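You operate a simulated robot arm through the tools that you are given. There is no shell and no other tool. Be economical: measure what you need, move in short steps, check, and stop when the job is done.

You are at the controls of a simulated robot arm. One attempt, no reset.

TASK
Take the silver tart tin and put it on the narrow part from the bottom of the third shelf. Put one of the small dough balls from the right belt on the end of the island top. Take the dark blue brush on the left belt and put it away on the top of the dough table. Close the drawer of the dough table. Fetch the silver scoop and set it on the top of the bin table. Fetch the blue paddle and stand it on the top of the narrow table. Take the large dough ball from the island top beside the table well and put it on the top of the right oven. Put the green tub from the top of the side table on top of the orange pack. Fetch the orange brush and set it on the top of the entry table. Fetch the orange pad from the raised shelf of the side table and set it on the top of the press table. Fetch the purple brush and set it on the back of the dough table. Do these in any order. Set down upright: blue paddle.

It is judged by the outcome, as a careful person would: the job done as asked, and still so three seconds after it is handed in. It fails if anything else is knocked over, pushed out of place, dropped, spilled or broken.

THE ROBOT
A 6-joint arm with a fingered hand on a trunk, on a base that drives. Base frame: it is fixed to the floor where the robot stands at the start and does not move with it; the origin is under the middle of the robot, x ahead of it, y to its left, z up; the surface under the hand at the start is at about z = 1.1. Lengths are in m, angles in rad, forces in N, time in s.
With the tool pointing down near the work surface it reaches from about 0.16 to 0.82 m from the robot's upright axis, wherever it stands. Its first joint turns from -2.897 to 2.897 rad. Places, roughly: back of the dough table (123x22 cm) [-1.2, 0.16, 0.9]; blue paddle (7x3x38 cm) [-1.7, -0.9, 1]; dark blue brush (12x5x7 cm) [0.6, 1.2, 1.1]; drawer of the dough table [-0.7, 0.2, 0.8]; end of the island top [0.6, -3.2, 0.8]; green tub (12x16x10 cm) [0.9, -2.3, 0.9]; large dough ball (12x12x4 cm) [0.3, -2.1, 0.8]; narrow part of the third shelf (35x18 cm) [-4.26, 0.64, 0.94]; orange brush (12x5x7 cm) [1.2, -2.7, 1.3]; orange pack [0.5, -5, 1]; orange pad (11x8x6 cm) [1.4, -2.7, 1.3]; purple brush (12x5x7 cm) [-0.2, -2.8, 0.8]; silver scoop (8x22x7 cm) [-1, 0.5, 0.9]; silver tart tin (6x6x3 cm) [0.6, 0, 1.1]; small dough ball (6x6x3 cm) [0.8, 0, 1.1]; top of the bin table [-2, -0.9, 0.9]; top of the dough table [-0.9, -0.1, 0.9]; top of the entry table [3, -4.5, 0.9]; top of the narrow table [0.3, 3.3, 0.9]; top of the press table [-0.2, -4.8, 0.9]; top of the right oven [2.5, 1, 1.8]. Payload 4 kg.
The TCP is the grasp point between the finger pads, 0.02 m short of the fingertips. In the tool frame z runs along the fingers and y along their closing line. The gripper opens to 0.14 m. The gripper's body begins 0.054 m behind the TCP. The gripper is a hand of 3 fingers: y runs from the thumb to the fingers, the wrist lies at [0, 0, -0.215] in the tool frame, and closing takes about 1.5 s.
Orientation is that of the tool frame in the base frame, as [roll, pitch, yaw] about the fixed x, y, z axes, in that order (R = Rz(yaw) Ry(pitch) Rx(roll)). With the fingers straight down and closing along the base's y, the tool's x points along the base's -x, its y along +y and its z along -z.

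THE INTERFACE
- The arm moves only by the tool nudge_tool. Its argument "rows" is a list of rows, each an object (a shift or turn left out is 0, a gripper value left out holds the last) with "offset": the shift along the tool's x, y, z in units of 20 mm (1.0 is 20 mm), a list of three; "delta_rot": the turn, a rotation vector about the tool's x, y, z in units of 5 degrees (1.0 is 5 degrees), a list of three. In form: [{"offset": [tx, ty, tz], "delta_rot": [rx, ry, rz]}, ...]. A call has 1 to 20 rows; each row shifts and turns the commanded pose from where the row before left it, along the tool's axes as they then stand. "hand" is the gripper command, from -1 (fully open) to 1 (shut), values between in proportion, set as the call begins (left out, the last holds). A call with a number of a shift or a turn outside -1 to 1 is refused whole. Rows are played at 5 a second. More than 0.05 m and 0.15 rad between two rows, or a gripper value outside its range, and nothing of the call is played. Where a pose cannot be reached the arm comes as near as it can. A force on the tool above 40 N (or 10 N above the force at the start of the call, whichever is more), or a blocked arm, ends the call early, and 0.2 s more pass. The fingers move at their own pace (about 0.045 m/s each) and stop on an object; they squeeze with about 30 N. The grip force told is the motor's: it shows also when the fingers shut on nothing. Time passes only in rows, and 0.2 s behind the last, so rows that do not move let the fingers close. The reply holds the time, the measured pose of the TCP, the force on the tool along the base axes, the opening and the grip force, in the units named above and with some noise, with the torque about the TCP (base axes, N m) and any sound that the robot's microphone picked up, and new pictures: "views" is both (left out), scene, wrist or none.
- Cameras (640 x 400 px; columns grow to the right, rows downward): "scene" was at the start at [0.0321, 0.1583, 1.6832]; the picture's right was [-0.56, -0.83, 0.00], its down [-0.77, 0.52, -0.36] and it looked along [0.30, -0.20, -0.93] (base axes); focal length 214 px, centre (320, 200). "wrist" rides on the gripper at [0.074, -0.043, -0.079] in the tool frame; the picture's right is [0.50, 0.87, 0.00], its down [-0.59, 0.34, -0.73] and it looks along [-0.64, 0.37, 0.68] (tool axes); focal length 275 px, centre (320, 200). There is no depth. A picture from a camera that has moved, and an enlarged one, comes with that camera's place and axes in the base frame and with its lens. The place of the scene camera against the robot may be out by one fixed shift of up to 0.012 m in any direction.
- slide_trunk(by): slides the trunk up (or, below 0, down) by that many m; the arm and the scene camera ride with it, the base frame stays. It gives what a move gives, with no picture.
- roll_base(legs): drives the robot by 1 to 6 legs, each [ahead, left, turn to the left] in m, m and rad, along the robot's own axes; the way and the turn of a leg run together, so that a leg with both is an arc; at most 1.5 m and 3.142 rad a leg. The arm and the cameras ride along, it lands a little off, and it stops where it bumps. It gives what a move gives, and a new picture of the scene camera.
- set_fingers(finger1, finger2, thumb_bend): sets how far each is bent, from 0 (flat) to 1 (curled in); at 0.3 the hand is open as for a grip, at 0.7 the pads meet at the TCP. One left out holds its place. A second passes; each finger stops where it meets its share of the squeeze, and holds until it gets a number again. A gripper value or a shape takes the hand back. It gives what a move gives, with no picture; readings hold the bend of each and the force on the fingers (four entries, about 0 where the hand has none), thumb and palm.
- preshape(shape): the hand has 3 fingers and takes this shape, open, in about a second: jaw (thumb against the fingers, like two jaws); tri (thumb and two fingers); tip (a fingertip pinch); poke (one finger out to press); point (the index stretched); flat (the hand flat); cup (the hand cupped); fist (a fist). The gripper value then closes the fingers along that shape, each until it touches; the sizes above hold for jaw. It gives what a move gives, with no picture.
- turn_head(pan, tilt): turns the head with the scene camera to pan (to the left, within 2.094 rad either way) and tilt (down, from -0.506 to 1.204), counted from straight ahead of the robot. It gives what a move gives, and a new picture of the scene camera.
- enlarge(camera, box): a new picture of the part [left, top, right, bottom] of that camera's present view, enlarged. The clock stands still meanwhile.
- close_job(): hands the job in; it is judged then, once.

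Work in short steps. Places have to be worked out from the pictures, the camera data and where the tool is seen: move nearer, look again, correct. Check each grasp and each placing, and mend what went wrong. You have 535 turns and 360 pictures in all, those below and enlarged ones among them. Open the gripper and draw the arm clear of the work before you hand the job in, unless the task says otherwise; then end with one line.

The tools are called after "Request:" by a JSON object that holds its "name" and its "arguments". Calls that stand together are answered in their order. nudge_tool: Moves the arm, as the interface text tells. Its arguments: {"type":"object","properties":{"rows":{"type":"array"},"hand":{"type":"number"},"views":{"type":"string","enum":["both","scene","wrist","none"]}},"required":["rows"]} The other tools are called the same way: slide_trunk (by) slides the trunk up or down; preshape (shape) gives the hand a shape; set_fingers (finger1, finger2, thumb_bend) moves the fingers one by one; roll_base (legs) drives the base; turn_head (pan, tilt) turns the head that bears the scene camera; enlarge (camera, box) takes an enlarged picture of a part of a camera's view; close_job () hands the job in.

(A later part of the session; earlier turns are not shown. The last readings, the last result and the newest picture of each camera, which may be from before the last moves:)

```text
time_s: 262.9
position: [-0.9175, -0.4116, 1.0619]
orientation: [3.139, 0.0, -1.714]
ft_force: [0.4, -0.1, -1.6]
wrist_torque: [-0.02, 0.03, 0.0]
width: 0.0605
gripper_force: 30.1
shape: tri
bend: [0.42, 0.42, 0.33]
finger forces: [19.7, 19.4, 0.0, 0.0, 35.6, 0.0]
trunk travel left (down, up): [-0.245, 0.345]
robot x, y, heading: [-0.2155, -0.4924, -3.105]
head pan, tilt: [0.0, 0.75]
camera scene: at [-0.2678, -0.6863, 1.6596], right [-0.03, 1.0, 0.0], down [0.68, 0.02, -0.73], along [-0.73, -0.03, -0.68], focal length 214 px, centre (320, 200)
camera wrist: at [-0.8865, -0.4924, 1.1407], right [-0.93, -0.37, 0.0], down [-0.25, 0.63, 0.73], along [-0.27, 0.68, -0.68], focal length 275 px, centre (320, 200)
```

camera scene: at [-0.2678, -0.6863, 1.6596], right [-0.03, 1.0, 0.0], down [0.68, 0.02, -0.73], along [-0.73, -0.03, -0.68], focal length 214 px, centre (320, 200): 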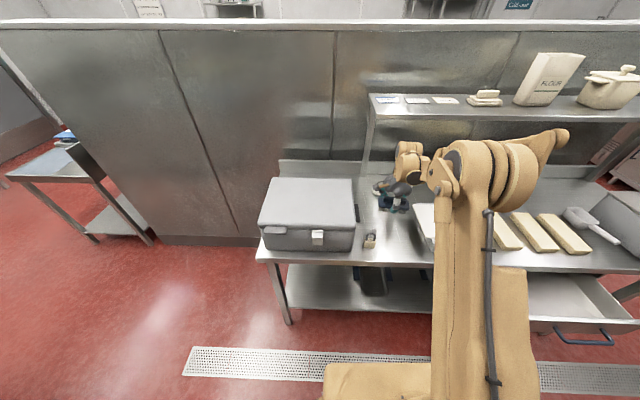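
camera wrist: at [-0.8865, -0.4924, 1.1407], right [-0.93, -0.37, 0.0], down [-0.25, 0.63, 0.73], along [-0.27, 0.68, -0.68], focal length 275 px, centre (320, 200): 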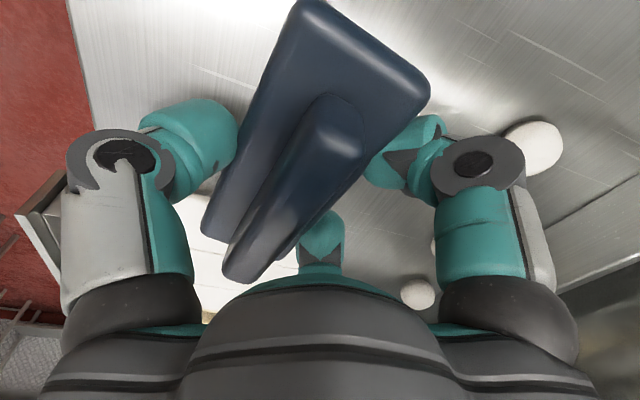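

Clearances look good on both sides. I lower toward the table.

Request:
{"name": "nudge_tool", "arguments": {"rows": [{"offset": [0, 0, 1]}, {"offset": [0, 0, 1]}, {"offset": [0, 0, 1]}, {"offset": [0, 0, 1]}, {"offset": [0, 0, 1]}], "views": "none"}}

Request:
{"name": "nudge_tool", "arguments": {"rows": [{"offset": [0, 0, 0.3]}, {"offset": [0, 0, 0.3]}, {"offset": [0, 0, 0.3]}, {"offset": [0, 0, 0.3]}, {"offset": [0, 0, 0.3]}, {"offset": [0, 0, 0.3]}, {"offset": [0, 0, 0.3]}, {"offset": [0, 0, 0.3]}], "views": "wrist"}}

```text
time_s: 264.1
position: [-0.92, -0.4106, 0.9627]
orientation: [-3.141, 0.0, -1.714]
ft_force: [-0.8, 0.4, -0.7]
wrist_torque: [0.03, 0.0, -0.02]
width: 0.0607
gripper_force: 29.9
shape: tri
bend: [0.42, 0.42, 0.33]
finger forces: [19.7, 19.6, 0.0, 0.0, 35.8, 0.0]
trunk travel left (down, up): [-0.245, 0.345]
robot x, y, heading: [-0.2141, -0.4969, -3.111]
head pan, tilt: [0.0, 0.75]
```

```text
time_s: 265.3
position: [-0.9171, -0.413, 0.9371]
orientation: [3.138, 0.0, -1.714]
ft_force: [-1.1, 0.3, 33.1]
wrist_torque: [-0.15, -0.91, -0.01]
width: 0.0635
gripper_force: 29.9
shape: tri
bend: [0.42, 0.42, 0.32]
finger forces: [22.5, 22.2, 0.1, 0.1, 43.9, 0.1]
trunk travel left (down, up): [-0.245, 0.345]
robot x, y, heading: [-0.2178, -0.4956, -3.103]
head pan, tilt: [0.0, 0.75]
stopped in row 6: the force on the tool passed its limit at 42 N (the readings are from after the stop); the commanded pose is now the measured one
camera wrist: at [-0.8847, -0.4932, 1.0155], right [-0.93, -0.37, 0.0], down [-0.25, 0.63, 0.74], along [-0.28, 0.68, -0.68], focal length 275 px, centre (320, 200)
```

wrist: 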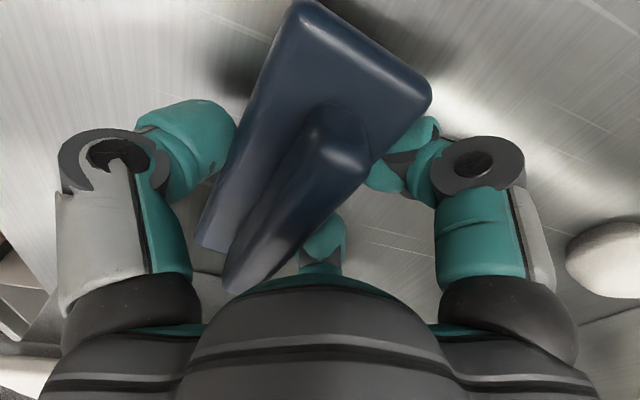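

Contact; the table top is at about z 0.893. I release and rise.

Request:
{"name": "nudge_tool", "arguments": {"rows": [{"offset": [0, 0, -0.12]}], "views": "none"}}

Request:
{"name": "nudge_tool", "arguments": {"hand": -0.35, "rows": [{}, {}, {}, {}], "views": "none"}}

Request:
{"name": "nudge_tool", "arguments": {"rows": [{"offset": [0, 0, -1]}, {"offset": [0, 0, -1]}, {"offset": [0, 0, -1]}, {"offset": [0, 0, -1]}, {"offset": [0, 0, -1]}, {"offset": [0, 0, -1]}, {"offset": [0, 0, -1]}, {"offset": [0, 0, -1]}, {"offset": [0, 0, -1]}, {"offset": [0, 0, -1]}], "views": "both"}}

```text
time_s: 265.7
position: [-0.9178, -0.4118, 0.9377]
orientation: [3.14, 0.0, -1.715]
ft_force: [6.8, -0.7, 18.9]
wrist_torque: [-0.12, -0.81, 0.0]
width: 0.0634
gripper_force: 29.6
shape: tri
bend: [0.42, 0.42, 0.32]
finger forces: [18.5, 18.4, 0.1, 0.0, 43.3, 0.0]
trunk travel left (down, up): [-0.245, 0.345]
robot x, y, heading: [-0.2144, -0.4884, -3.107]
head pan, tilt: [0.0, 0.75]
```

```text
time_s: 266.7
position: [-0.9202, -0.4119, 0.936]
orientation: [3.14, -0.001, -1.714]
ft_force: [-0.3, -0.3, 0.4]
wrist_torque: [0.01, 0.0, 0.0]
width: 0.0939
gripper_force: 0.1
shape: tri
bend: [0.28, 0.28, 0.26]
finger forces: [0.0, 0.0, 0.0, 0.0, 0.0, 0.0]
trunk travel left (down, up): [-0.245, 0.345]
robot x, y, heading: [-0.2162, -0.4959, -3.105]
head pan, tilt: [0.0, 0.75]
```

```text
time_s: 268.9
position: [-0.9192, -0.4137, 1.1388]
orientation: [3.139, 0.0, -1.714]
ft_force: [-0.4, -0.2, 0.0]
wrist_torque: [-0.01, -0.02, 0.04]
width: 0.0937
gripper_force: 0.0
shape: tri
bend: [0.28, 0.28, 0.26]
finger forces: [0.0, 0.0, 0.0, 0.0, 0.0, 0.1]
trunk travel left (down, up): [-0.245, 0.345]
robot x, y, heading: [-0.2139, -0.4962, -3.107]
head pan, tilt: [0.0, 0.75]
camera scene: at [-0.2674, -0.6864, 1.6595], right [-0.03, 1.0, 0.0], down [0.68, 0.02, -0.73], along [-0.73, -0.03, -0.68], focal length 214 px, centre (320, 200)
camera wrist: at [-0.8877, -0.4933, 1.2163], right [-0.93, -0.37, 0.0], down [-0.25, 0.63, 0.73], along [-0.27, 0.68, -0.68], focal length 275 px, centre (320, 200)
```

scene: 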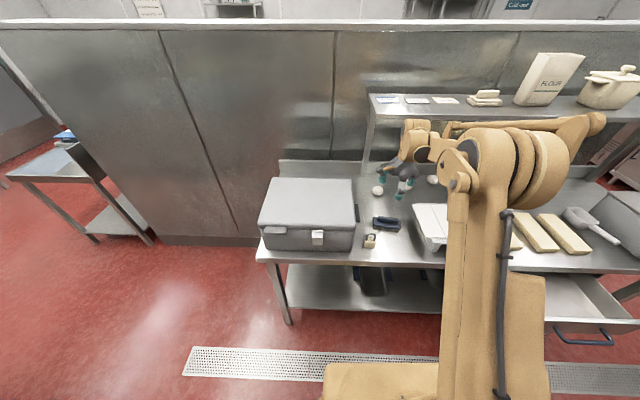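
wrist: 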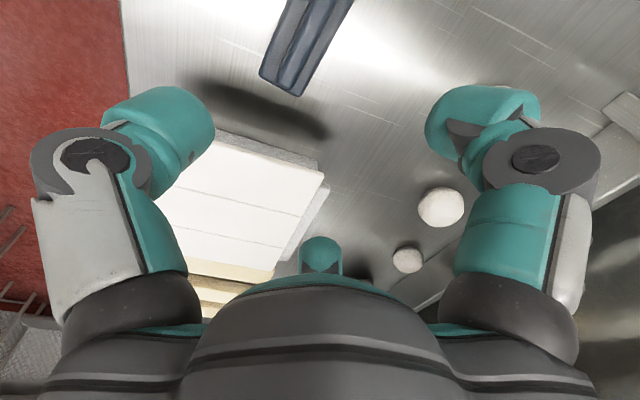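

The dark blue brush is in place. Now the drawer: its handle is at about (-0.515, 0.21, 0.815). I retract, back off, shift right, and shape a fist tilted forward.

Request:
{"name": "nudge_tool", "arguments": {"hand": 1, "rows": [{"offset": [0, -1, 0]}, {"offset": [0, -1, 0]}, {"offset": [0, -1, 0]}, {"offset": [0, -1, 0]}, {"offset": [0, -1, 0]}, {"offset": [0, -1, 0]}, {"offset": [0, -1, 0]}, {"offset": [0, -1, 0]}, {"offset": [0, -1, 0]}, {"offset": [0, -1, 0]}, {"offset": [0, -1, 0]}, {"offset": [0, -1, 0]}, {"offset": [0, -1, 0]}, {"offset": [0, -1, 0]}, {"offset": [0, -1, 0]}], "views": "none"}}

Request:
{"name": "roll_base", "arguments": {"legs": [[-0.22, 0, -0.034], [0, -0.7, 0]]}}

Request:
{"name": "nudge_tool", "arguments": {"rows": [{"delta_rot": [-1, 0, 0]}, {"delta_rot": [-1, 0, 0]}, {"delta_rot": [-1, 0, 0]}, {"delta_rot": [-1, 0, 0]}, {"delta_rot": [-1, 0, 0]}, {"delta_rot": [-1, 0, 0]}, {"delta_rot": [-1, 0, 0]}, {"delta_rot": [-1, 0, 0]}, {"delta_rot": [-1, 0, 0]}, {"delta_rot": [-1, 0, 0]}, {"delta_rot": [-1, 0, 0]}, {"delta_rot": [-1, 0, 0]}], "views": "scene"}}

```text
time_s: 272.1
position: [-0.621, -0.453, 1.1376]
orientation: [3.139, 0.0, -1.714]
ft_force: [0.3, 0.9, 0.5]
wrist_torque: [-0.02, -0.01, 0.01]
width: 0.0
gripper_force: 29.9
shape: tri
bend: [0.73, 0.73, 0.7]
finger forces: [0.0, 0.0, 0.0, 0.1, 0.0, 0.1]
trunk travel left (down, up): [-0.245, 0.345]
robot x, y, heading: [-0.2177, -0.4921, -3.106]
head pan, tilt: [0.0, 0.75]
```

```text
time_s: 277.2
position: [-0.4077, 0.2707, 1.1374]
orientation: [3.141, -0.001, -1.757]
ft_force: [-0.3, -0.8, -0.9]
wrist_torque: [-0.01, 0.04, -0.01]
width: 0.0
gripper_force: 30.1
shape: tri
bend: [0.73, 0.73, 0.7]
finger forces: [0.1, 0.0, 0.0, 0.0, 0.1, 0.0]
trunk travel left (down, up): [-0.245, 0.345]
robot x, y, heading: [-0.0049, 0.2129, 3.136]
head pan, tilt: [0.0, 0.75]
camera scene: at [-0.063, 0.0239, 1.6596], right [0.01, 1.0, 0.0], down [0.68, 0.0, -0.73], along [-0.73, 0.0, -0.68], focal length 214 px, centre (320, 200)
```

scene: 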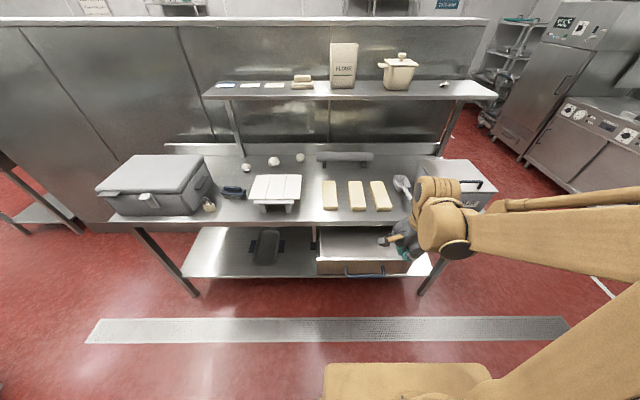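

```text
time_s: 279.8
position: [-0.4114, 0.27, 1.1744]
orientation: [2.091, -0.001, -1.757]
ft_force: [-0.3, 0.1, 0.2]
wrist_torque: [-0.01, 0.02, -0.03]
width: 0.0
gripper_force: 30.2
shape: tri
bend: [0.73, 0.73, 0.7]
finger forces: [0.0, 0.1, 0.0, 0.0, 0.1, 0.0]
out of reach, approached as far as the arm can: row 10, 11, 12
trunk travel left (down, up): [-0.245, 0.345]
robot x, y, heading: [-0.0052, 0.2112, 3.133]
head pan, tilt: [0.0, 0.75]
camera scene: at [-0.0626, 0.0231, 1.6596], right [0.01, 1.0, 0.0], down [0.68, 0.0, -0.73], along [-0.73, 0.01, -0.68], focal length 214 px, centre (320, 200)
```

scene: 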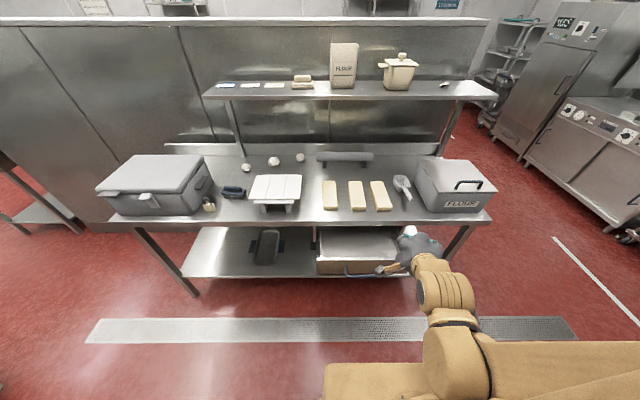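

I lower the trunk and move the fist in front of the drawer panel (x≈-0.45, y≈0.21).

Request:
{"name": "slide_trunk", "arguments": {"by": -0.23}}

Request:
{"name": "nudge_tool", "arguments": {"rows": [{"offset": [0.6, 0, 0], "delta_rot": [1, 0, 0]}, {"offset": [0.6, 0, 0], "delta_rot": [1, 0, 0]}, {"offset": [0.6, 0, 0]}, {"offset": [0.6, 0, 0]}, {"offset": [0.6, 0, 0]}], "views": "both"}}

```text
time_s: 282.2
position: [-0.4102, 0.2709, 0.9447]
orientation: [2.095, -0.001, -1.756]
ft_force: [-0.2, -0.3, 0.2]
wrist_torque: [0.04, -0.01, 0.0]
width: 0.0002
gripper_force: 30.2
shape: tri
bend: [0.73, 0.73, 0.7]
finger forces: [0.1, 0.1, 0.1, 0.0, 0.0, 0.0]
trunk travel left (down, up): [-0.015, 0.575]
robot x, y, heading: [-0.0069, 0.2172, 3.134]
head pan, tilt: [0.0, 0.75]
```

```text
time_s: 283.4
position: [-0.4222, 0.2122, 0.945]
orientation: [2.27, 0.0, -1.755]
ft_force: [0.3, 1.5, -1.1]
wrist_torque: [0.01, 0.01, -0.02]
width: 0.0
gripper_force: 30.1
shape: tri
bend: [0.73, 0.73, 0.7]
finger forces: [0.1, 0.0, 0.0, 0.0, 0.1, 0.1]
trunk travel left (down, up): [-0.015, 0.575]
robot x, y, heading: [-0.0031, 0.2141, 3.134]
head pan, tilt: [0.0, 0.75]
camera scene: at [-0.0629, 0.0231, 1.4295], right [0.01, 1.0, 0.0], down [0.68, 0.0, -0.73], along [-0.73, 0.01, -0.68], focal length 214 px, centre (320, 200)
camera wrist: at [-0.3497, 0.121, 0.9632], right [-0.64, -0.39, 0.66], down [0.45, 0.52, 0.73], along [-0.63, 0.76, -0.16], focal length 275 px, centre (320, 200)
```

scene: 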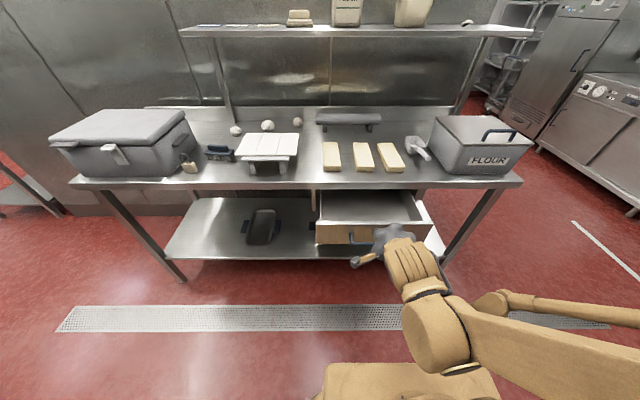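
wrist: 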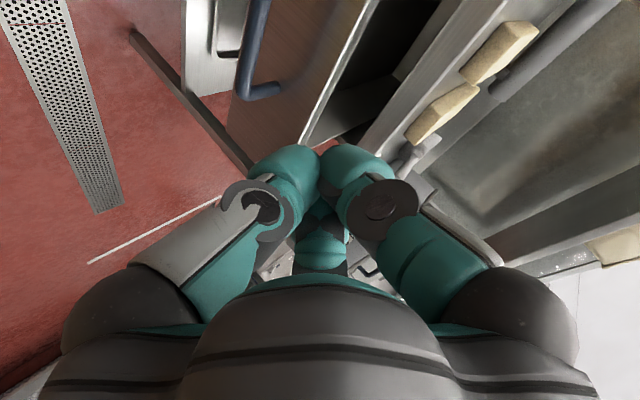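

Panel spans z≈0.77–0.86. I lower the fist to z≈0.81, in front of the panel.

Request:
{"name": "nudge_tool", "arguments": {"rows": [{"offset": [0, -0.77, 0.64]}, {"offset": [0, -0.77, 0.64]}, {"offset": [0, -0.77, 0.64]}, {"offset": [0, -0.77, 0.64]}, {"offset": [0, -0.77, 0.64]}, {"offset": [0, -0.77, 0.64]}, {"offset": [0, -0.6, 0.5]}], "views": "scene"}}

```text
time_s: 285.0
position: [-0.4237, 0.2108, 0.9096]
orientation: [2.27, 0.0, -1.756]
ft_force: [0.6, 0.3, 0.0]
wrist_torque: [0.01, -0.02, 0.0]
width: 0.0001
gripper_force: 30.2
shape: tri
bend: [0.73, 0.73, 0.7]
finger forces: [0.1, 0.0, 0.0, 0.0, 0.0, 0.0]
out of reach, approached as far as the arm can: row 2, 3, 4, 5, 6, 7
trunk travel left (down, up): [-0.015, 0.575]
robot x, y, heading: [-0.0063, 0.2113, 3.137]
head pan, tilt: [0.0, 0.75]
camera scene: at [-0.0629, 0.0231, 1.4295], right [0.01, 1.0, 0.0], down [0.68, 0.0, -0.73], along [-0.73, 0.01, -0.68], focal length 214 px, centre (320, 200)
```

scene: 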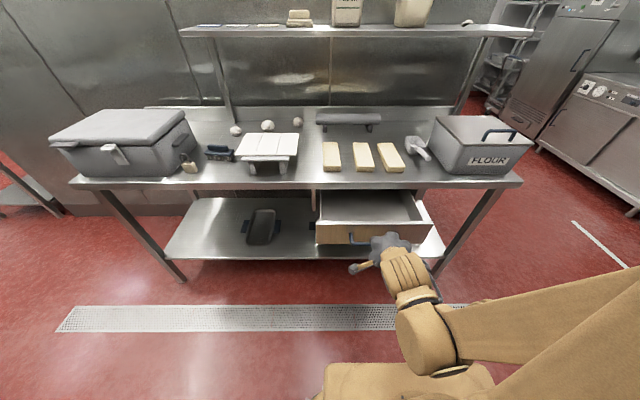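

Too close for that tilt. I reduce the tilt to about 25° to get lower, and will tilt again further out.

Request:
{"name": "nudge_tool", "arguments": {"rows": [{"delta_rot": [1, 0, 0]}, {"delta_rot": [1, 0, 0]}, {"delta_rot": [1, 0, 0]}, {"delta_rot": [1, 0, 0]}, {"delta_rot": [1, 0, 0]}, {"offset": [0, -0.42, 0.9]}, {"offset": [0, -0.42, 0.9]}, {"offset": [0, -0.42, 0.9]}, {"offset": [0, -0.42, 0.9]}, {"offset": [0, -0.42, 0.9]}], "views": "scene"}}

```text
time_s: 287.2
position: [-0.4304, 0.2126, 0.8333]
orientation: [2.706, 0.0, -1.756]
ft_force: [0.8, -1.2, -0.1]
wrist_torque: [0.03, 0.0, 0.05]
width: 0.0
gripper_force: 29.9
shape: tri
bend: [0.73, 0.73, 0.7]
finger forces: [0.0, 0.0, 0.0, 0.1, 0.0, 0.0]
out of reach, approached as far as the arm can: row 9, 10
trunk travel left (down, up): [-0.015, 0.575]
robot x, y, heading: [-0.0044, 0.2135, 3.134]
head pan, tilt: [0.0, 0.75]
camera scene: at [-0.063, 0.0231, 1.4295], right [0.01, 1.0, 0.0], down [0.68, 0.0, -0.73], along [-0.73, 0.01, -0.68], focal length 214 px, centre (320, 200)
```

scene: 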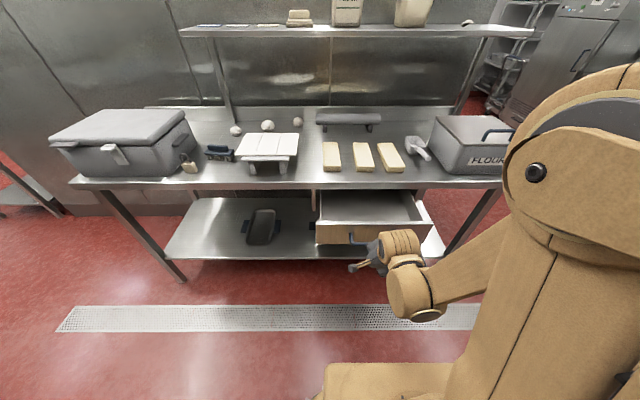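

The fingertips are at z≈0.815, level with the panel. I push forward along -x.

Request:
{"name": "nudge_tool", "arguments": {"rows": [{"offset": [0.1, 0.8, 0.6]}, {"offset": [0.1, 0.8, 0.6]}, {"offset": [0.1, 0.9, 0.42]}, {"offset": [0.1, 0.9, 0.42]}, {"offset": [0.1, 0.9, 0.42]}, {"offset": [0.1, 0.9, 0.42]}, {"offset": [0.1, 0.9, 0.42]}], "views": "scene"}}

```text
time_s: 288.8
position: [-0.5732, 0.2239, 0.8253]
orientation: [2.707, 0.0, -1.755]
ft_force: [-0.1, -0.3, 0.0]
wrist_torque: [0.02, 0.01, -0.01]
width: 0.0
gripper_force: 30.6
shape: tri
bend: [0.73, 0.73, 0.7]
finger forces: [0.1, 0.1, 0.0, 0.0, 0.1, 0.0]
trunk travel left (down, up): [-0.015, 0.575]
robot x, y, heading: [-0.0047, 0.2162, 3.132]
head pan, tilt: [0.0, 0.75]
camera scene: at [-0.0635, 0.0232, 1.4295], right [0.01, 1.0, 0.0], down [0.68, 0.0, -0.73], along [-0.73, 0.01, -0.68], focal length 214 px, centre (320, 200)
```

scene: 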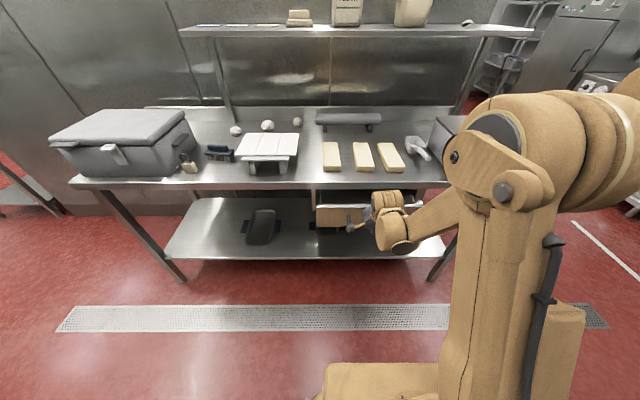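

The drawer is moving in. I tilt the hand more (so the palm stays clear of the table edge) and keep pushing.

Request:
{"name": "nudge_tool", "arguments": {"rows": [{"delta_rot": [-1, 0, 0]}, {"delta_rot": [-1, 0, 0]}, {"delta_rot": [-1, 0, 0]}, {"delta_rot": [-1, 0, 0]}, {"offset": [0.1, 0.6, 0.75]}, {"offset": [0.1, 0.6, 0.75]}, {"offset": [0.1, 0.7, 0.7]}, {"offset": [0.1, 0.7, 0.7]}], "views": "scene"}}

```text
time_s: 290.6
position: [-0.6515, 0.2315, 0.8257]
orientation: [2.358, 0.0, -1.757]
ft_force: [-0.2, -0.2, -0.1]
wrist_torque: [0.01, 0.0, 0.01]
width: 0.0001
gripper_force: 30.4
shape: tri
bend: [0.73, 0.73, 0.7]
finger forces: [0.0, 0.0, 0.1, 0.0, 0.0, 0.1]
out of reach, approached as far as the arm can: row 4
trunk travel left (down, up): [-0.015, 0.575]
robot x, y, heading: [-0.004, 0.2153, 3.133]
head pan, tilt: [0.0, 0.75]
camera scene: at [-0.0633, 0.0232, 1.4295], right [0.01, 1.0, 0.0], down [0.68, 0.0, -0.73], along [-0.73, 0.01, -0.68], focal length 214 px, centre (320, 200)
```

scene: 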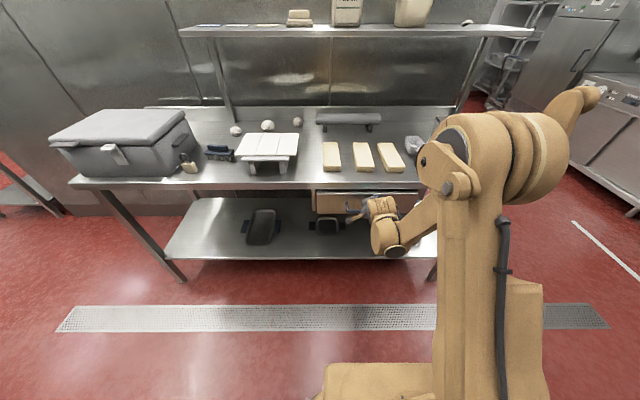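

Nearly shut. I push on until it resists.

Request:
{"name": "nudge_tool", "arguments": {"rows": [{"offset": [0.1, 0.7, 0.72]}, {"offset": [0.1, 0.7, 0.72]}, {"offset": [0.1, 0.7, 0.72]}, {"offset": [0.1, 0.4, 0.4]}, {"offset": [0, 0.4, 0.4]}, {"offset": [0, 0.4, 0.4]}, {"offset": [0, 0.4, 0.4]}], "views": "both"}}

```text
time_s: 290.9
position: [-0.6523, 0.232, 0.8284]
orientation: [2.363, 0.0, -1.758]
ft_force: [17.8, -1.9, 9.9]
wrist_torque: [-0.06, -0.31, 0.1]
width: 0.0
gripper_force: 29.8
shape: tri
bend: [0.73, 0.73, 0.7]
finger forces: [0.0, 0.0, 0.1, 0.0, 58.4, 0.0]
trunk travel left (down, up): [-0.015, 0.575]
robot x, y, heading: [-0.0033, 0.2141, 3.136]
head pan, tilt: [0.0, 0.75]
stopped in row 1: the force on the tool passed its limit at 54 N (the readings are from after the stop); the commanded pose is now the measured one
camera scene: at [-0.0594, 0.0229, 1.4299], right [0.01, 1.0, 0.0], down [0.68, 0.0, -0.73], along [-0.73, 0.0, -0.68], focal length 214 px, centre (320, 200)
camera wrist: at [-0.5815, 0.1414, 0.8533], right [-0.7, -0.38, 0.61], down [0.38, 0.53, 0.76], along [-0.61, 0.76, -0.22], focal length 275 px, centre (320, 200)
```

scene: 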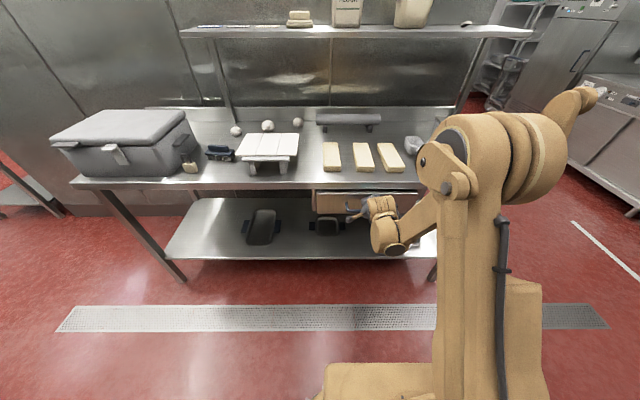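
wrist: 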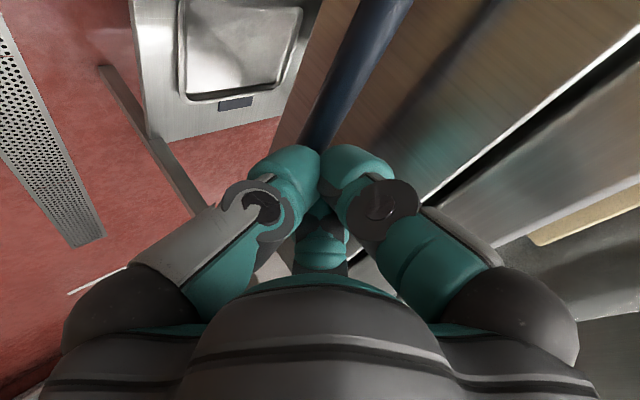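

It stopped with force on the thumb. I enlarge to check whether the panel is flush.

Request:
{"name": "enlarge", "arguments": {"camera": "scene", "box": [280, 150, 460, 270]}}

```text
3.33 times, centred on (370, 210) of scene
camera zoom: at [-0.0594, 0.0229, 1.4299], right [0.01, 1.0, 0.0], down [0.68, 0.0, -0.73], along [-0.73, 0.0, -0.68], focal length 715 px, centre (153, 167)
```

zoom: 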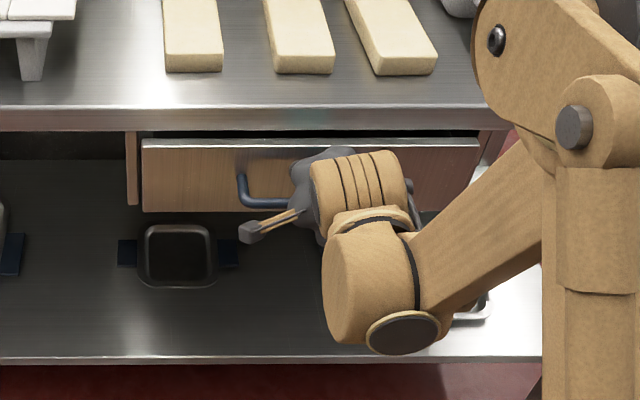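

The panel looks perhaps 1–2 cm proud. I push again in small steps to see if it is at its stop.

Request:
{"name": "nudge_tool", "arguments": {"rows": [{"offset": [0, 0.15, 0.15]}, {"offset": [0, 0.15, 0.15]}, {"offset": [0, 0.15, 0.15]}, {"offset": [0, 0.15, 0.15]}, {"offset": [0, 0.15, 0.15]}, {"offset": [0, 0.15, 0.15]}], "views": "none"}}

Request:
{"name": "enlarge", "arguments": {"camera": "scene", "box": [280, 150, 460, 270]}}

```text
time_s: 291.4
position: [-0.6517, 0.2326, 0.8278]
orientation: [2.367, 0.003, -1.756]
ft_force: [22.7, -3.3, 14.1]
wrist_torque: [-0.15, -0.4, 0.13]
width: 0.0002
gripper_force: 30.0
shape: tri
bend: [0.73, 0.73, 0.7]
finger forces: [0.0, 0.0, 0.0, 0.1, 64.8, 0.0]
trunk travel left (down, up): [-0.015, 0.575]
robot x, y, heading: [-0.0047, 0.2121, 3.131]
head pan, tilt: [0.0, 0.75]
stopped in row 1: the force on the tool passed its limit at 45 N (the readings are from after the stop); the commanded pose is now the measured one
```

```text
3.33 times, centred on (370, 210) of scene
camera zoom: at [-0.0579, 0.0227, 1.4298], right [0.01, 1.0, 0.0], down [0.68, 0.0, -0.73], along [-0.73, 0.0, -0.68], focal length 715 px, centre (153, 167)
```

zoom: 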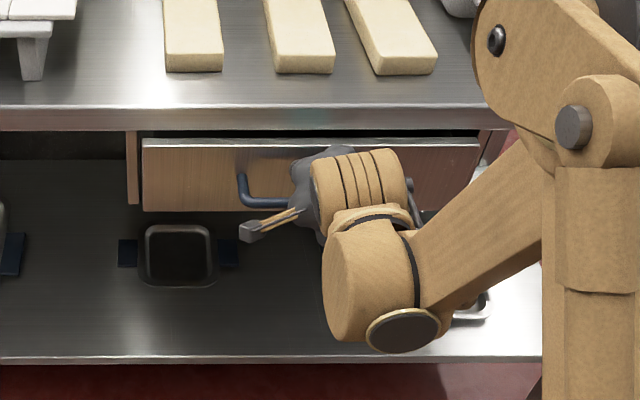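

The base itself gave way slightly, so this is a hard stop. I withdraw the hand and look at the drawer unobstructed.

Request:
{"name": "nudge_tool", "arguments": {"rows": [{"offset": [0, -0.7, -0.7]}, {"offset": [0, -0.7, -0.7]}, {"offset": [0, -0.7, -0.7]}, {"offset": [-0.9, -0.7, -0.7]}, {"offset": [-0.9, -0.7, -0.7]}, {"offset": [-0.9, -0.7, -0.7]}, {"offset": [-0.9, 0, 0]}, {"offset": [-0.9, 0, 0]}, {"offset": [-0.9, 0, 0]}], "views": "wrist"}}

Request:
{"name": "enlarge", "arguments": {"camera": "scene", "box": [280, 150, 480, 270]}}

```text
time_s: 293.4
position: [-0.5319, 0.3151, 0.8491]
orientation: [2.371, 0.001, -1.755]
ft_force: [0.1, 0.2, 0.5]
wrist_torque: [0.03, 0.0, -0.02]
width: 0.0
gripper_force: 30.5
shape: tri
bend: [0.73, 0.73, 0.7]
finger forces: [0.0, 0.0, 0.0, 0.0, 0.1, 0.1]
out of reach, approached as far as the arm can: row 5, 6, 8
trunk travel left (down, up): [-0.015, 0.575]
robot x, y, heading: [-0.0027, 0.2114, 3.133]
head pan, tilt: [0.0, 0.75]
camera wrist: at [-0.4615, 0.225, 0.8756], right [-0.7, -0.38, 0.6], down [0.37, 0.53, 0.76], along [-0.61, 0.76, -0.23], focal length 275 px, centre (320, 200)
```

wrist: 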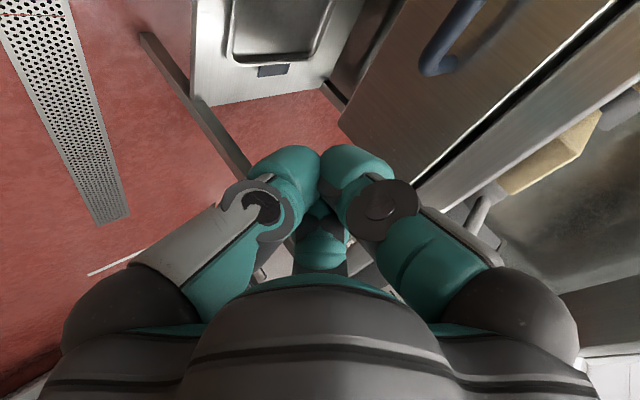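

```text
3.20 times, centred on (380, 210) of scene
camera zoom: at [-0.0622, 0.0231, 1.4295], right [0.01, 1.0, 0.0], down [0.68, 0.0, -0.73], along [-0.73, 0.0, -0.68], focal length 686 px, centre (128, 168)
```

zoom: 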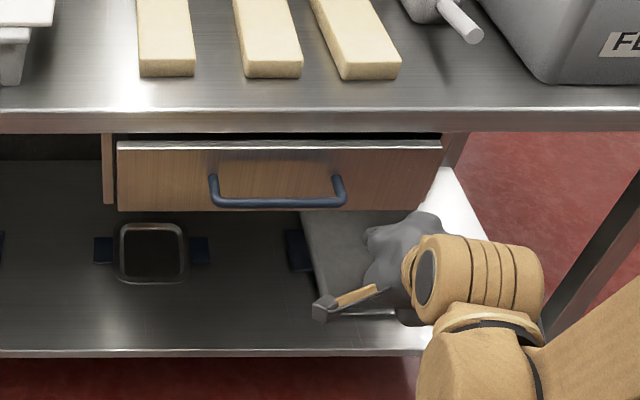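

The drawer sits shut at its stop. Next is the silver scoop near (-0.9, 0.47): I straighten and raise the hand, shift the base and look down with the wrist camera.

Request:
{"name": "slide_trunk", "arguments": {"by": 0.33}}

Request:
{"name": "nudge_tool", "arguments": {"hand": -1, "rows": [{"delta_rot": [1, 0, 0]}, {"delta_rot": [1, 0, 0]}, {"delta_rot": [1, 0, 0]}, {"delta_rot": [1, 0, 0]}, {"delta_rot": [1, 0, 0]}, {"delta_rot": [1, 0, 0]}, {"delta_rot": [1, 0, 0]}, {"delta_rot": [1, 0, 0]}, {"delta_rot": [0.83, 0, 0]}], "views": "none"}}

Request:
{"name": "roll_base", "arguments": {"legs": [[0.18, -0.2, 0]]}}

Request:
{"name": "nudge_tool", "arguments": {"rows": [{"offset": [0, 0.5, 0]}], "views": "wrist"}}

```text
time_s: 296.6
position: [-0.5319, 0.3149, 1.1798]
orientation: [2.37, 0.001, -1.756]
ft_force: [-0.3, -0.6, -0.2]
wrist_torque: [-0.02, 0.01, -0.01]
width: 0.0003
gripper_force: 30.3
shape: tri
bend: [0.73, 0.73, 0.7]
finger forces: [0.0, 0.1, 0.0, 0.0, 0.1, 0.1]
trunk travel left (down, up): [-0.345, 0.245]
robot x, y, heading: [-0.0004, 0.2128, 3.138]
head pan, tilt: [0.0, 0.75]
```

```text
time_s: 298.6
position: [-0.5331, 0.3151, 1.1789]
orientation: [-3.14, 0.001, -1.756]
ft_force: [0.3, 0.8, 0.6]
wrist_torque: [0.02, 0.01, -0.01]
width: 0.1401
gripper_force: 0.0
shape: tri
bend: [0.3, 0.3, 0.3]
finger forces: [0.0, 0.1, 0.0, 0.0, 0.0, 0.1]
trunk travel left (down, up): [-0.345, 0.245]
robot x, y, heading: [-0.0019, 0.2104, 3.135]
head pan, tilt: [0.0, 0.75]
```

```text
time_s: 300.5
position: [-0.7155, 0.5184, 1.1789]
orientation: [-3.14, -0.001, -1.756]
ft_force: [0.1, 0.1, 0.4]
wrist_torque: [-0.01, -0.01, 0.01]
width: 0.1399
gripper_force: 0.1
shape: tri
bend: [0.3, 0.3, 0.3]
finger forces: [0.0, 0.0, 0.0, 0.0, 0.1, 0.0]
trunk travel left (down, up): [-0.345, 0.245]
robot x, y, heading: [-0.1843, 0.4185, 3.134]
head pan, tilt: [0.0, 0.75]
camera scene: at [-0.2455, 0.2267, 1.7596], right [0.01, 1.0, 0.0], down [0.68, 0.0, -0.73], along [-0.73, 0.0, -0.68], focal length 214 px, centre (320, 200)
```

scene: 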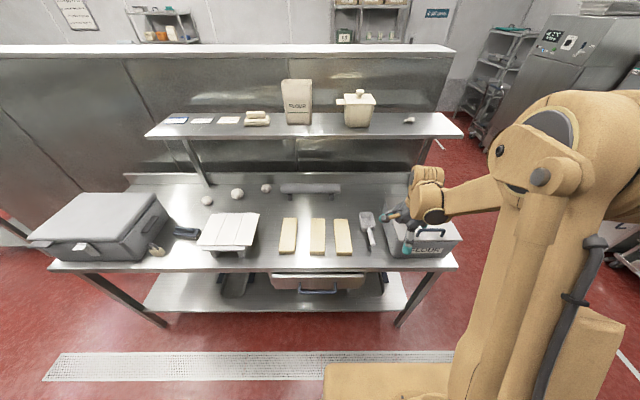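

```text
time_s: 300.9
position: [-0.7263, 0.5179, 1.1794]
orientation: [-3.142, 0.001, -1.756]
ft_force: [0.3, 0.3, 0.1]
wrist_torque: [0.01, 0.0, -0.03]
width: 0.1401
gripper_force: 0.0
shape: tri
bend: [0.3, 0.3, 0.3]
finger forces: [0.0, 0.1, 0.0, 0.0, 0.1, 0.0]
trunk travel left (down, up): [-0.345, 0.245]
robot x, y, heading: [-0.1861, 0.4159, 3.136]
head pan, tilt: [0.0, 0.75]
camera wrist: at [-0.6975, 0.4355, 1.2579], right [-0.94, -0.33, 0.0], down [-0.23, 0.64, 0.74], along [-0.24, 0.69, -0.68], focal length 275 px, centre (320, 200)
```

wrist: 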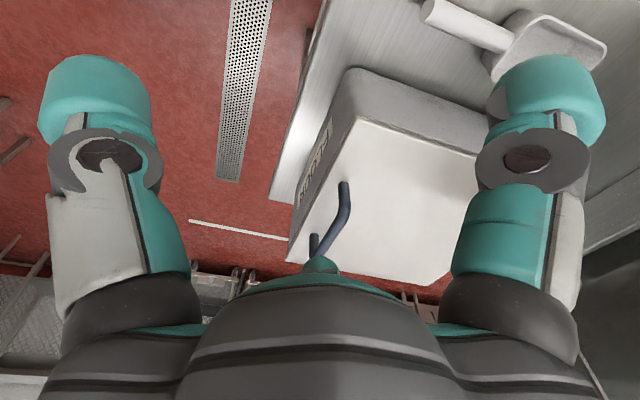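

The scoop lies along x at y≈0.467 (handle -0.82 to -0.92, bowl beyond). I turn the hand to close along y and move over the handle near the bowl.

Request:
{"name": "nudge_tool", "arguments": {"rows": [{"delta_rot": [0, 0, -1]}, {"delta_rot": [0, 0, -1]}, {"delta_rot": [0, 0, -1]}, {"delta_rot": [0, 0, -1]}, {"delta_rot": [0, 0, -1]}, {"delta_rot": [0, 0, -1]}, {"delta_rot": [0, 0, -1]}, {"delta_rot": [0, 0, -1]}, {"delta_rot": [0, 0, -1]}, {"delta_rot": [0, 0, -1]}, {"delta_rot": [0, 0, -1]}, {"delta_rot": [0, 0, -1]}, {"delta_rot": [0, 0, -1]}, {"delta_rot": [0, 0, -1]}, {"delta_rot": [0, 0, -1]}, {"delta_rot": [0, 0, -1]}, {"delta_rot": [0, 0, -1]}, {"delta_rot": [0, 0, -1]}, {"delta_rot": [0, 0, -1]}, {"delta_rot": [0, 0, -1]}], "views": "none"}}

Request:
{"name": "nudge_tool", "arguments": {"hand": -0.5, "rows": [{"offset": [-0.85, 0.25, 0]}, {"offset": [-0.85, 0.25, 0]}, {"offset": [-0.85, 0.25, 0]}, {"offset": [-0.85, 0.25, 0]}, {"offset": [-0.85, 0.25, 0]}, {"offset": [-0.85, 0.25, 0]}, {"offset": [-0.85, 0.25, 0]}, {"offset": [-0.85, 0.25, 0]}, {"offset": [-0.85, 0.25, 0]}, {"offset": [-0.85, 0.25, 0]}], "views": "wrist"}}

```text
time_s: 305.1
position: [-0.7248, 0.5197, 1.1792]
orientation: [-3.139, -0.001, -0.009]
ft_force: [-0.3, 1.0, 0.6]
wrist_torque: [0.04, 0.01, 0.01]
width: 0.1401
gripper_force: 0.1
shape: tri
bend: [0.3, 0.3, 0.3]
finger forces: [0.1, 0.0, 0.0, 0.1, 0.0, 0.0]
trunk travel left (down, up): [-0.345, 0.245]
robot x, y, heading: [-0.1838, 0.4179, 3.139]
head pan, tilt: [0.0, 0.75]
```

```text
time_s: 307.3
position: [-0.8958, 0.4709, 1.1775]
orientation: [-3.141, -0.001, -0.007]
ft_force: [-0.4, 1.0, -0.8]
wrist_torque: [0.04, 0.0, -0.01]
width: 0.1052
gripper_force: 0.0
shape: tri
bend: [0.25, 0.25, 0.23]
finger forces: [0.1, 0.0, 0.0, 0.1, 0.0, 0.0]
trunk travel left (down, up): [-0.345, 0.245]
robot x, y, heading: [-0.1884, 0.4146, 3.133]
head pan, tilt: [0.0, 0.75]
camera wrist: at [-0.8214, 0.5115, 1.2561], right [0.49, -0.87, 0.0], down [-0.59, -0.33, 0.73], along [-0.64, -0.36, -0.68], focal length 275 px, centre (320, 200)
```

wrist: 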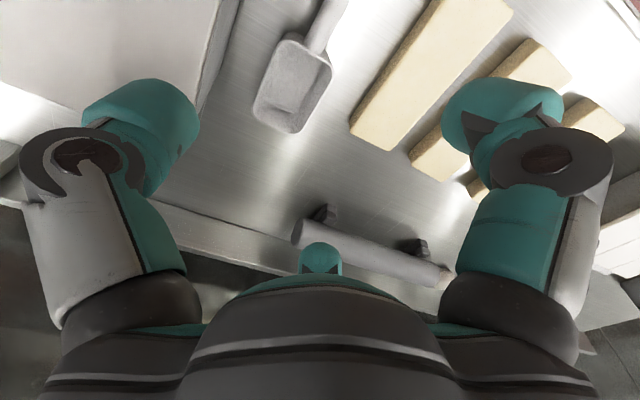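

The bin's upper edge is close (y≈0.54), so I offset the hand slightly to y≈0.452 and descend in two stages.

Request:
{"name": "nudge_tool", "arguments": {"hand": -0.3, "rows": [{"offset": [0, 0.9, 0.6]}, {"offset": [0, 0, 1]}, {"offset": [0, 0, 1]}, {"offset": [0, 0, 1]}, {"offset": [0, 0, 1]}, {"offset": [0, 0, 1]}, {"offset": [0, 0, 1]}, {"offset": [0, 0, 1]}], "views": "both"}}

```text
time_s: 309.1
position: [-0.8959, 0.4536, 1.0269]
orientation: [-3.14, 0.0, -0.012]
ft_force: [0.3, -0.2, -0.7]
wrist_torque: [0.03, 0.01, -0.01]
width: 0.0918
gripper_force: 0.1
shape: tri
bend: [0.28, 0.28, 0.27]
finger forces: [0.0, 0.0, 0.0, 0.1, 0.0, 0.1]
trunk travel left (down, up): [-0.345, 0.245]
robot x, y, heading: [-0.1889, 0.4175, 3.141]
head pan, tilt: [0.0, 0.75]
camera scene: at [-0.2451, 0.2255, 1.7595], right [0.01, 1.0, 0.0], down [0.68, 0.0, -0.73], along [-0.73, 0.0, -0.68], focal length 214 px, centre (320, 200)
camera wrist: at [-0.821, 0.4943, 1.1061], right [0.49, -0.87, 0.0], down [-0.59, -0.33, 0.73], along [-0.64, -0.36, -0.68], focal length 275 px, centre (320, 200)
```

scene: 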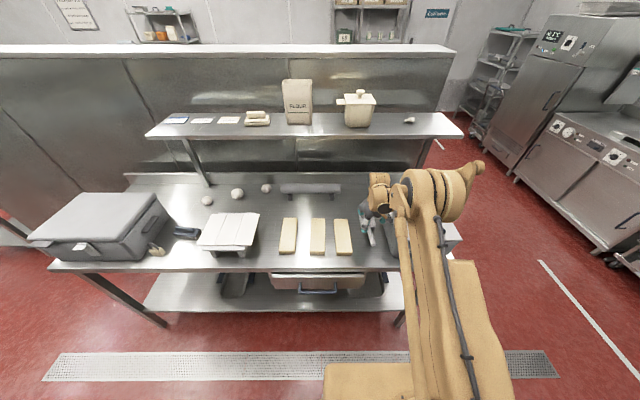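
wrist: 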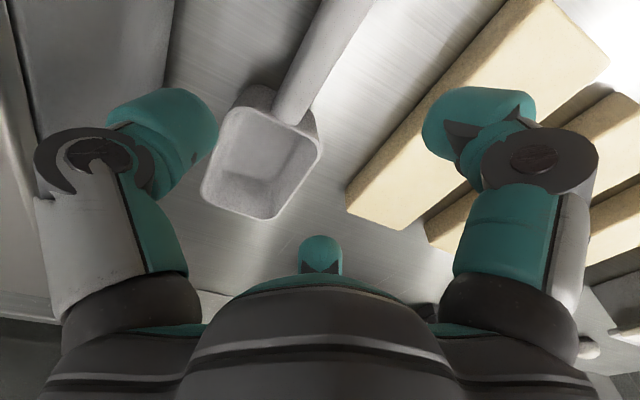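

I shift 2 cm toward the handle's end so that the fingers clear the bowl, then descend and close.

Request:
{"name": "nudge_tool", "arguments": {"rows": [{"offset": [1, -0.3, 0]}, {"offset": [0.05, 0, 1]}, {"offset": [0, 0, 1]}, {"offset": [0, 0, 1]}, {"offset": [0, 0, 1]}, {"offset": [0, 0, 0.6]}], "views": "wrist"}}

```text
time_s: 310.2
position: [-0.8756, 0.4578, 0.9657]
orientation: [-3.141, 0.01, -0.01]
ft_force: [-0.9, -0.2, 40.5]
wrist_torque: [-0.92, 2.09, -0.02]
width: 0.0905
gripper_force: 0.0
shape: tri
bend: [0.28, 0.22, 0.27]
finger forces: [0.0, 40.0, 0.1, 0.0, 0.0, 0.0]
trunk travel left (down, up): [-0.345, 0.245]
robot x, y, heading: [-0.1897, 0.4177, 3.136]
head pan, tilt: [0.0, 0.75]
stopped in row 5: the force on the tool passed its limit at 52 N (the readings are from after the stop); the commanded pose is now the measured one
camera wrist: at [-0.8006, 0.4988, 1.043], right [0.49, -0.87, 0.0], down [-0.58, -0.33, 0.74], along [-0.65, -0.36, -0.67], focal length 275 px, centre (320, 200)
```

wrist: 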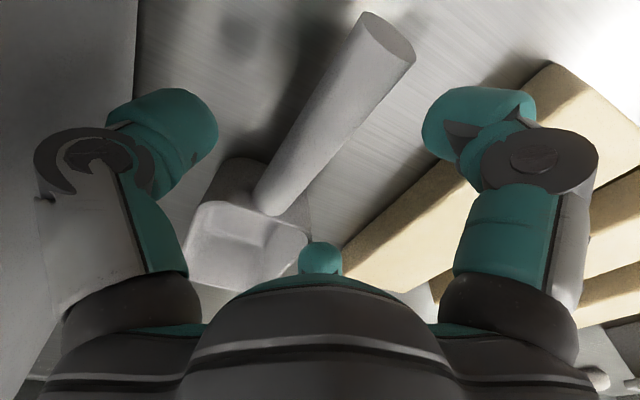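

Finger 2 sits on the bowl's rim. I raise, shift 2.5 cm toward the handle end and descend again.

Request:
{"name": "nudge_tool", "arguments": {"rows": [{"offset": [0, 0, -0.8]}, {"offset": [0.9, 0, 0]}, {"offset": [0.5, 0, 0]}, {"offset": [0, 0, 0.7]}, {"offset": [0, 0, 0.7]}, {"offset": [0, 0, 0.7]}, {"offset": [0, 0, 0.6]}], "views": "wrist"}}

```text
time_s: 311.9
position: [-0.8487, 0.4577, 0.9223]
orientation: [-3.137, 0.005, -0.01]
ft_force: [0.0, -0.1, -0.7]
wrist_torque: [0.02, 0.01, 0.02]
width: 0.0913
gripper_force: 0.1
shape: tri
bend: [0.28, 0.28, 0.27]
finger forces: [0.0, 0.1, 0.0, 0.0, 0.0, 0.0]
trunk travel left (down, up): [-0.345, 0.245]
robot x, y, heading: [-0.1851, 0.4152, 3.136]
head pan, tilt: [0.0, 0.75]
camera wrist: at [-0.775, 0.4985, 1.0014], right [0.49, -0.87, 0.0], down [-0.59, -0.33, 0.74], along [-0.64, -0.36, -0.68], focal length 275 px, centre (320, 200)
```

wrist: 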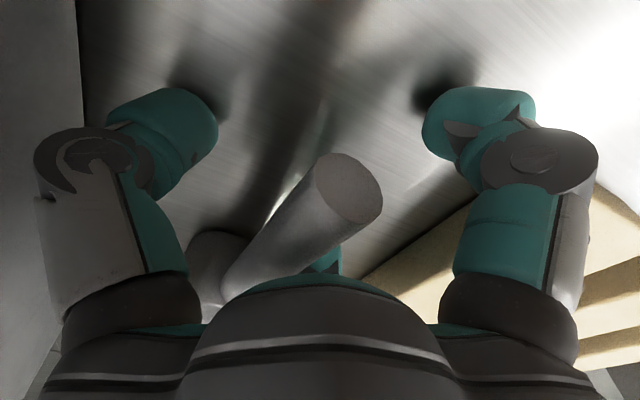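

The handle's end is barely past the grip point. I part-close, slide 1.5 cm toward the bowl and then grip.

Request:
{"name": "nudge_tool", "arguments": {"hand": 0.0, "rows": [{}, {}, {"offset": [-0.4, 0, -0.2]}, {"offset": [-0.4, 0, -0.2]}], "views": "none"}}

Request:
{"name": "nudge_tool", "arguments": {"hand": 1, "rows": [{}, {}, {}, {}, {}, {}], "views": "wrist"}}

```text
time_s: 312.9
position: [-0.8659, 0.4584, 0.9315]
orientation: [-3.14, 0.004, -0.011]
ft_force: [0.2, -0.8, -1.1]
wrist_torque: [0.0, 0.0, 0.05]
width: 0.0703
gripper_force: 0.0
shape: tri
bend: [0.34, 0.34, 0.33]
finger forces: [0.0, 0.1, 0.0, 0.0, 0.1, 0.0]
trunk travel left (down, up): [-0.345, 0.245]
robot x, y, heading: [-0.1857, 0.415, 3.136]
head pan, tilt: [0.0, 0.75]
```

```text
time_s: 314.2
position: [-0.8665, 0.4578, 0.9312]
orientation: [-3.14, 0.002, -0.01]
ft_force: [-0.3, 0.9, -1.1]
wrist_torque: [0.01, -0.04, -0.01]
width: 0.0
gripper_force: 29.5
shape: tri
bend: [0.73, 0.73, 0.65]
finger forces: [14.4, 15.5, 0.0, 0.1, 29.3, 0.0]
trunk travel left (down, up): [-0.345, 0.245]
robot x, y, heading: [-0.1863, 0.4131, 3.14]
head pan, tilt: [0.0, 0.75]
camera wrist: at [-0.7914, 0.4984, 1.0093], right [0.49, -0.87, 0.0], down [-0.59, -0.33, 0.74], along [-0.64, -0.36, -0.68], focal length 275 px, centre (320, 200)
```

wrist: 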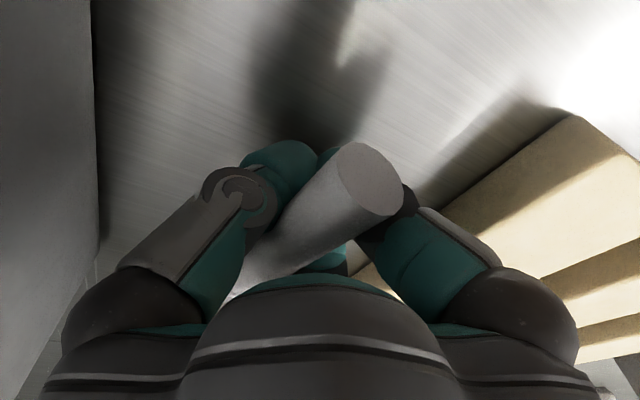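

The fingers met below the handle. I open slightly, raise 2 cm and close again.

Request:
{"name": "nudge_tool", "arguments": {"hand": 0.0, "rows": [{}, {}, {}, {"offset": [0, 0, -0.5]}, {"offset": [0, 0, -0.5]}], "views": "wrist"}}

Request:
{"name": "nudge_tool", "arguments": {"hand": 1, "rows": [{}, {}, {}, {}, {}, {}], "views": "wrist"}}

```text
time_s: 315.4
position: [-0.8662, 0.4595, 0.9497]
orientation: [-3.139, 0.004, -0.01]
ft_force: [-0.4, -0.5, -0.1]
wrist_torque: [0.01, 0.0, 0.03]
width: 0.0697
gripper_force: 0.0
shape: tri
bend: [0.34, 0.34, 0.33]
finger forces: [0.0, 0.0, 0.0, 0.0, 0.0, 0.0]
trunk travel left (down, up): [-0.345, 0.245]
robot x, y, heading: [-0.1895, 0.4155, 3.138]
head pan, tilt: [0.0, 0.75]
camera wrist: at [-0.7921, 0.4991, 1.0285], right [0.49, -0.87, 0.0], down [-0.59, -0.33, 0.74], along [-0.64, -0.36, -0.68], focal length 275 px, centre (320, 200)
```

wrist: 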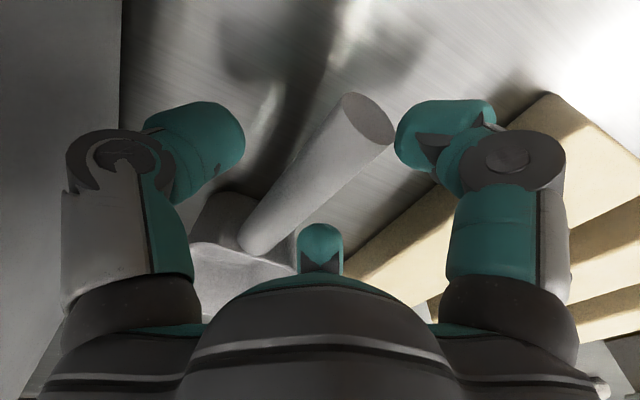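

```text
time_s: 316.9
position: [-0.8671, 0.4596, 0.95]
orientation: [3.14, 0.004, -0.011]
ft_force: [0.5, -0.4, -0.6]
wrist_torque: [0.01, 0.0, 0.07]
width: 0.004
gripper_force: 29.8
shape: tri
bend: [0.74, 0.73, 0.6]
finger forces: [0.1, 0.8, 0.0, 0.1, 0.9, 0.0]
trunk travel left (down, up): [-0.345, 0.245]
robot x, y, heading: [-0.1808, 0.4149, 3.137]
head pan, tilt: [0.0, 0.75]
camera wrist: at [-0.7922, 0.4991, 1.0285], right [0.49, -0.87, 0.0], down [-0.59, -0.33, 0.74], along [-0.64, -0.36, -0.68], focal length 275 px, centre (320, 200)
```

wrist: 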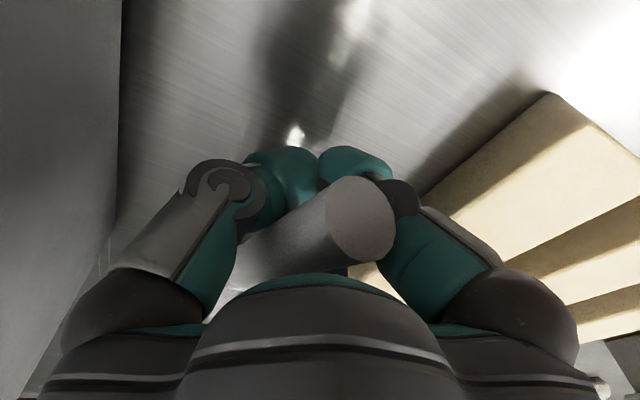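

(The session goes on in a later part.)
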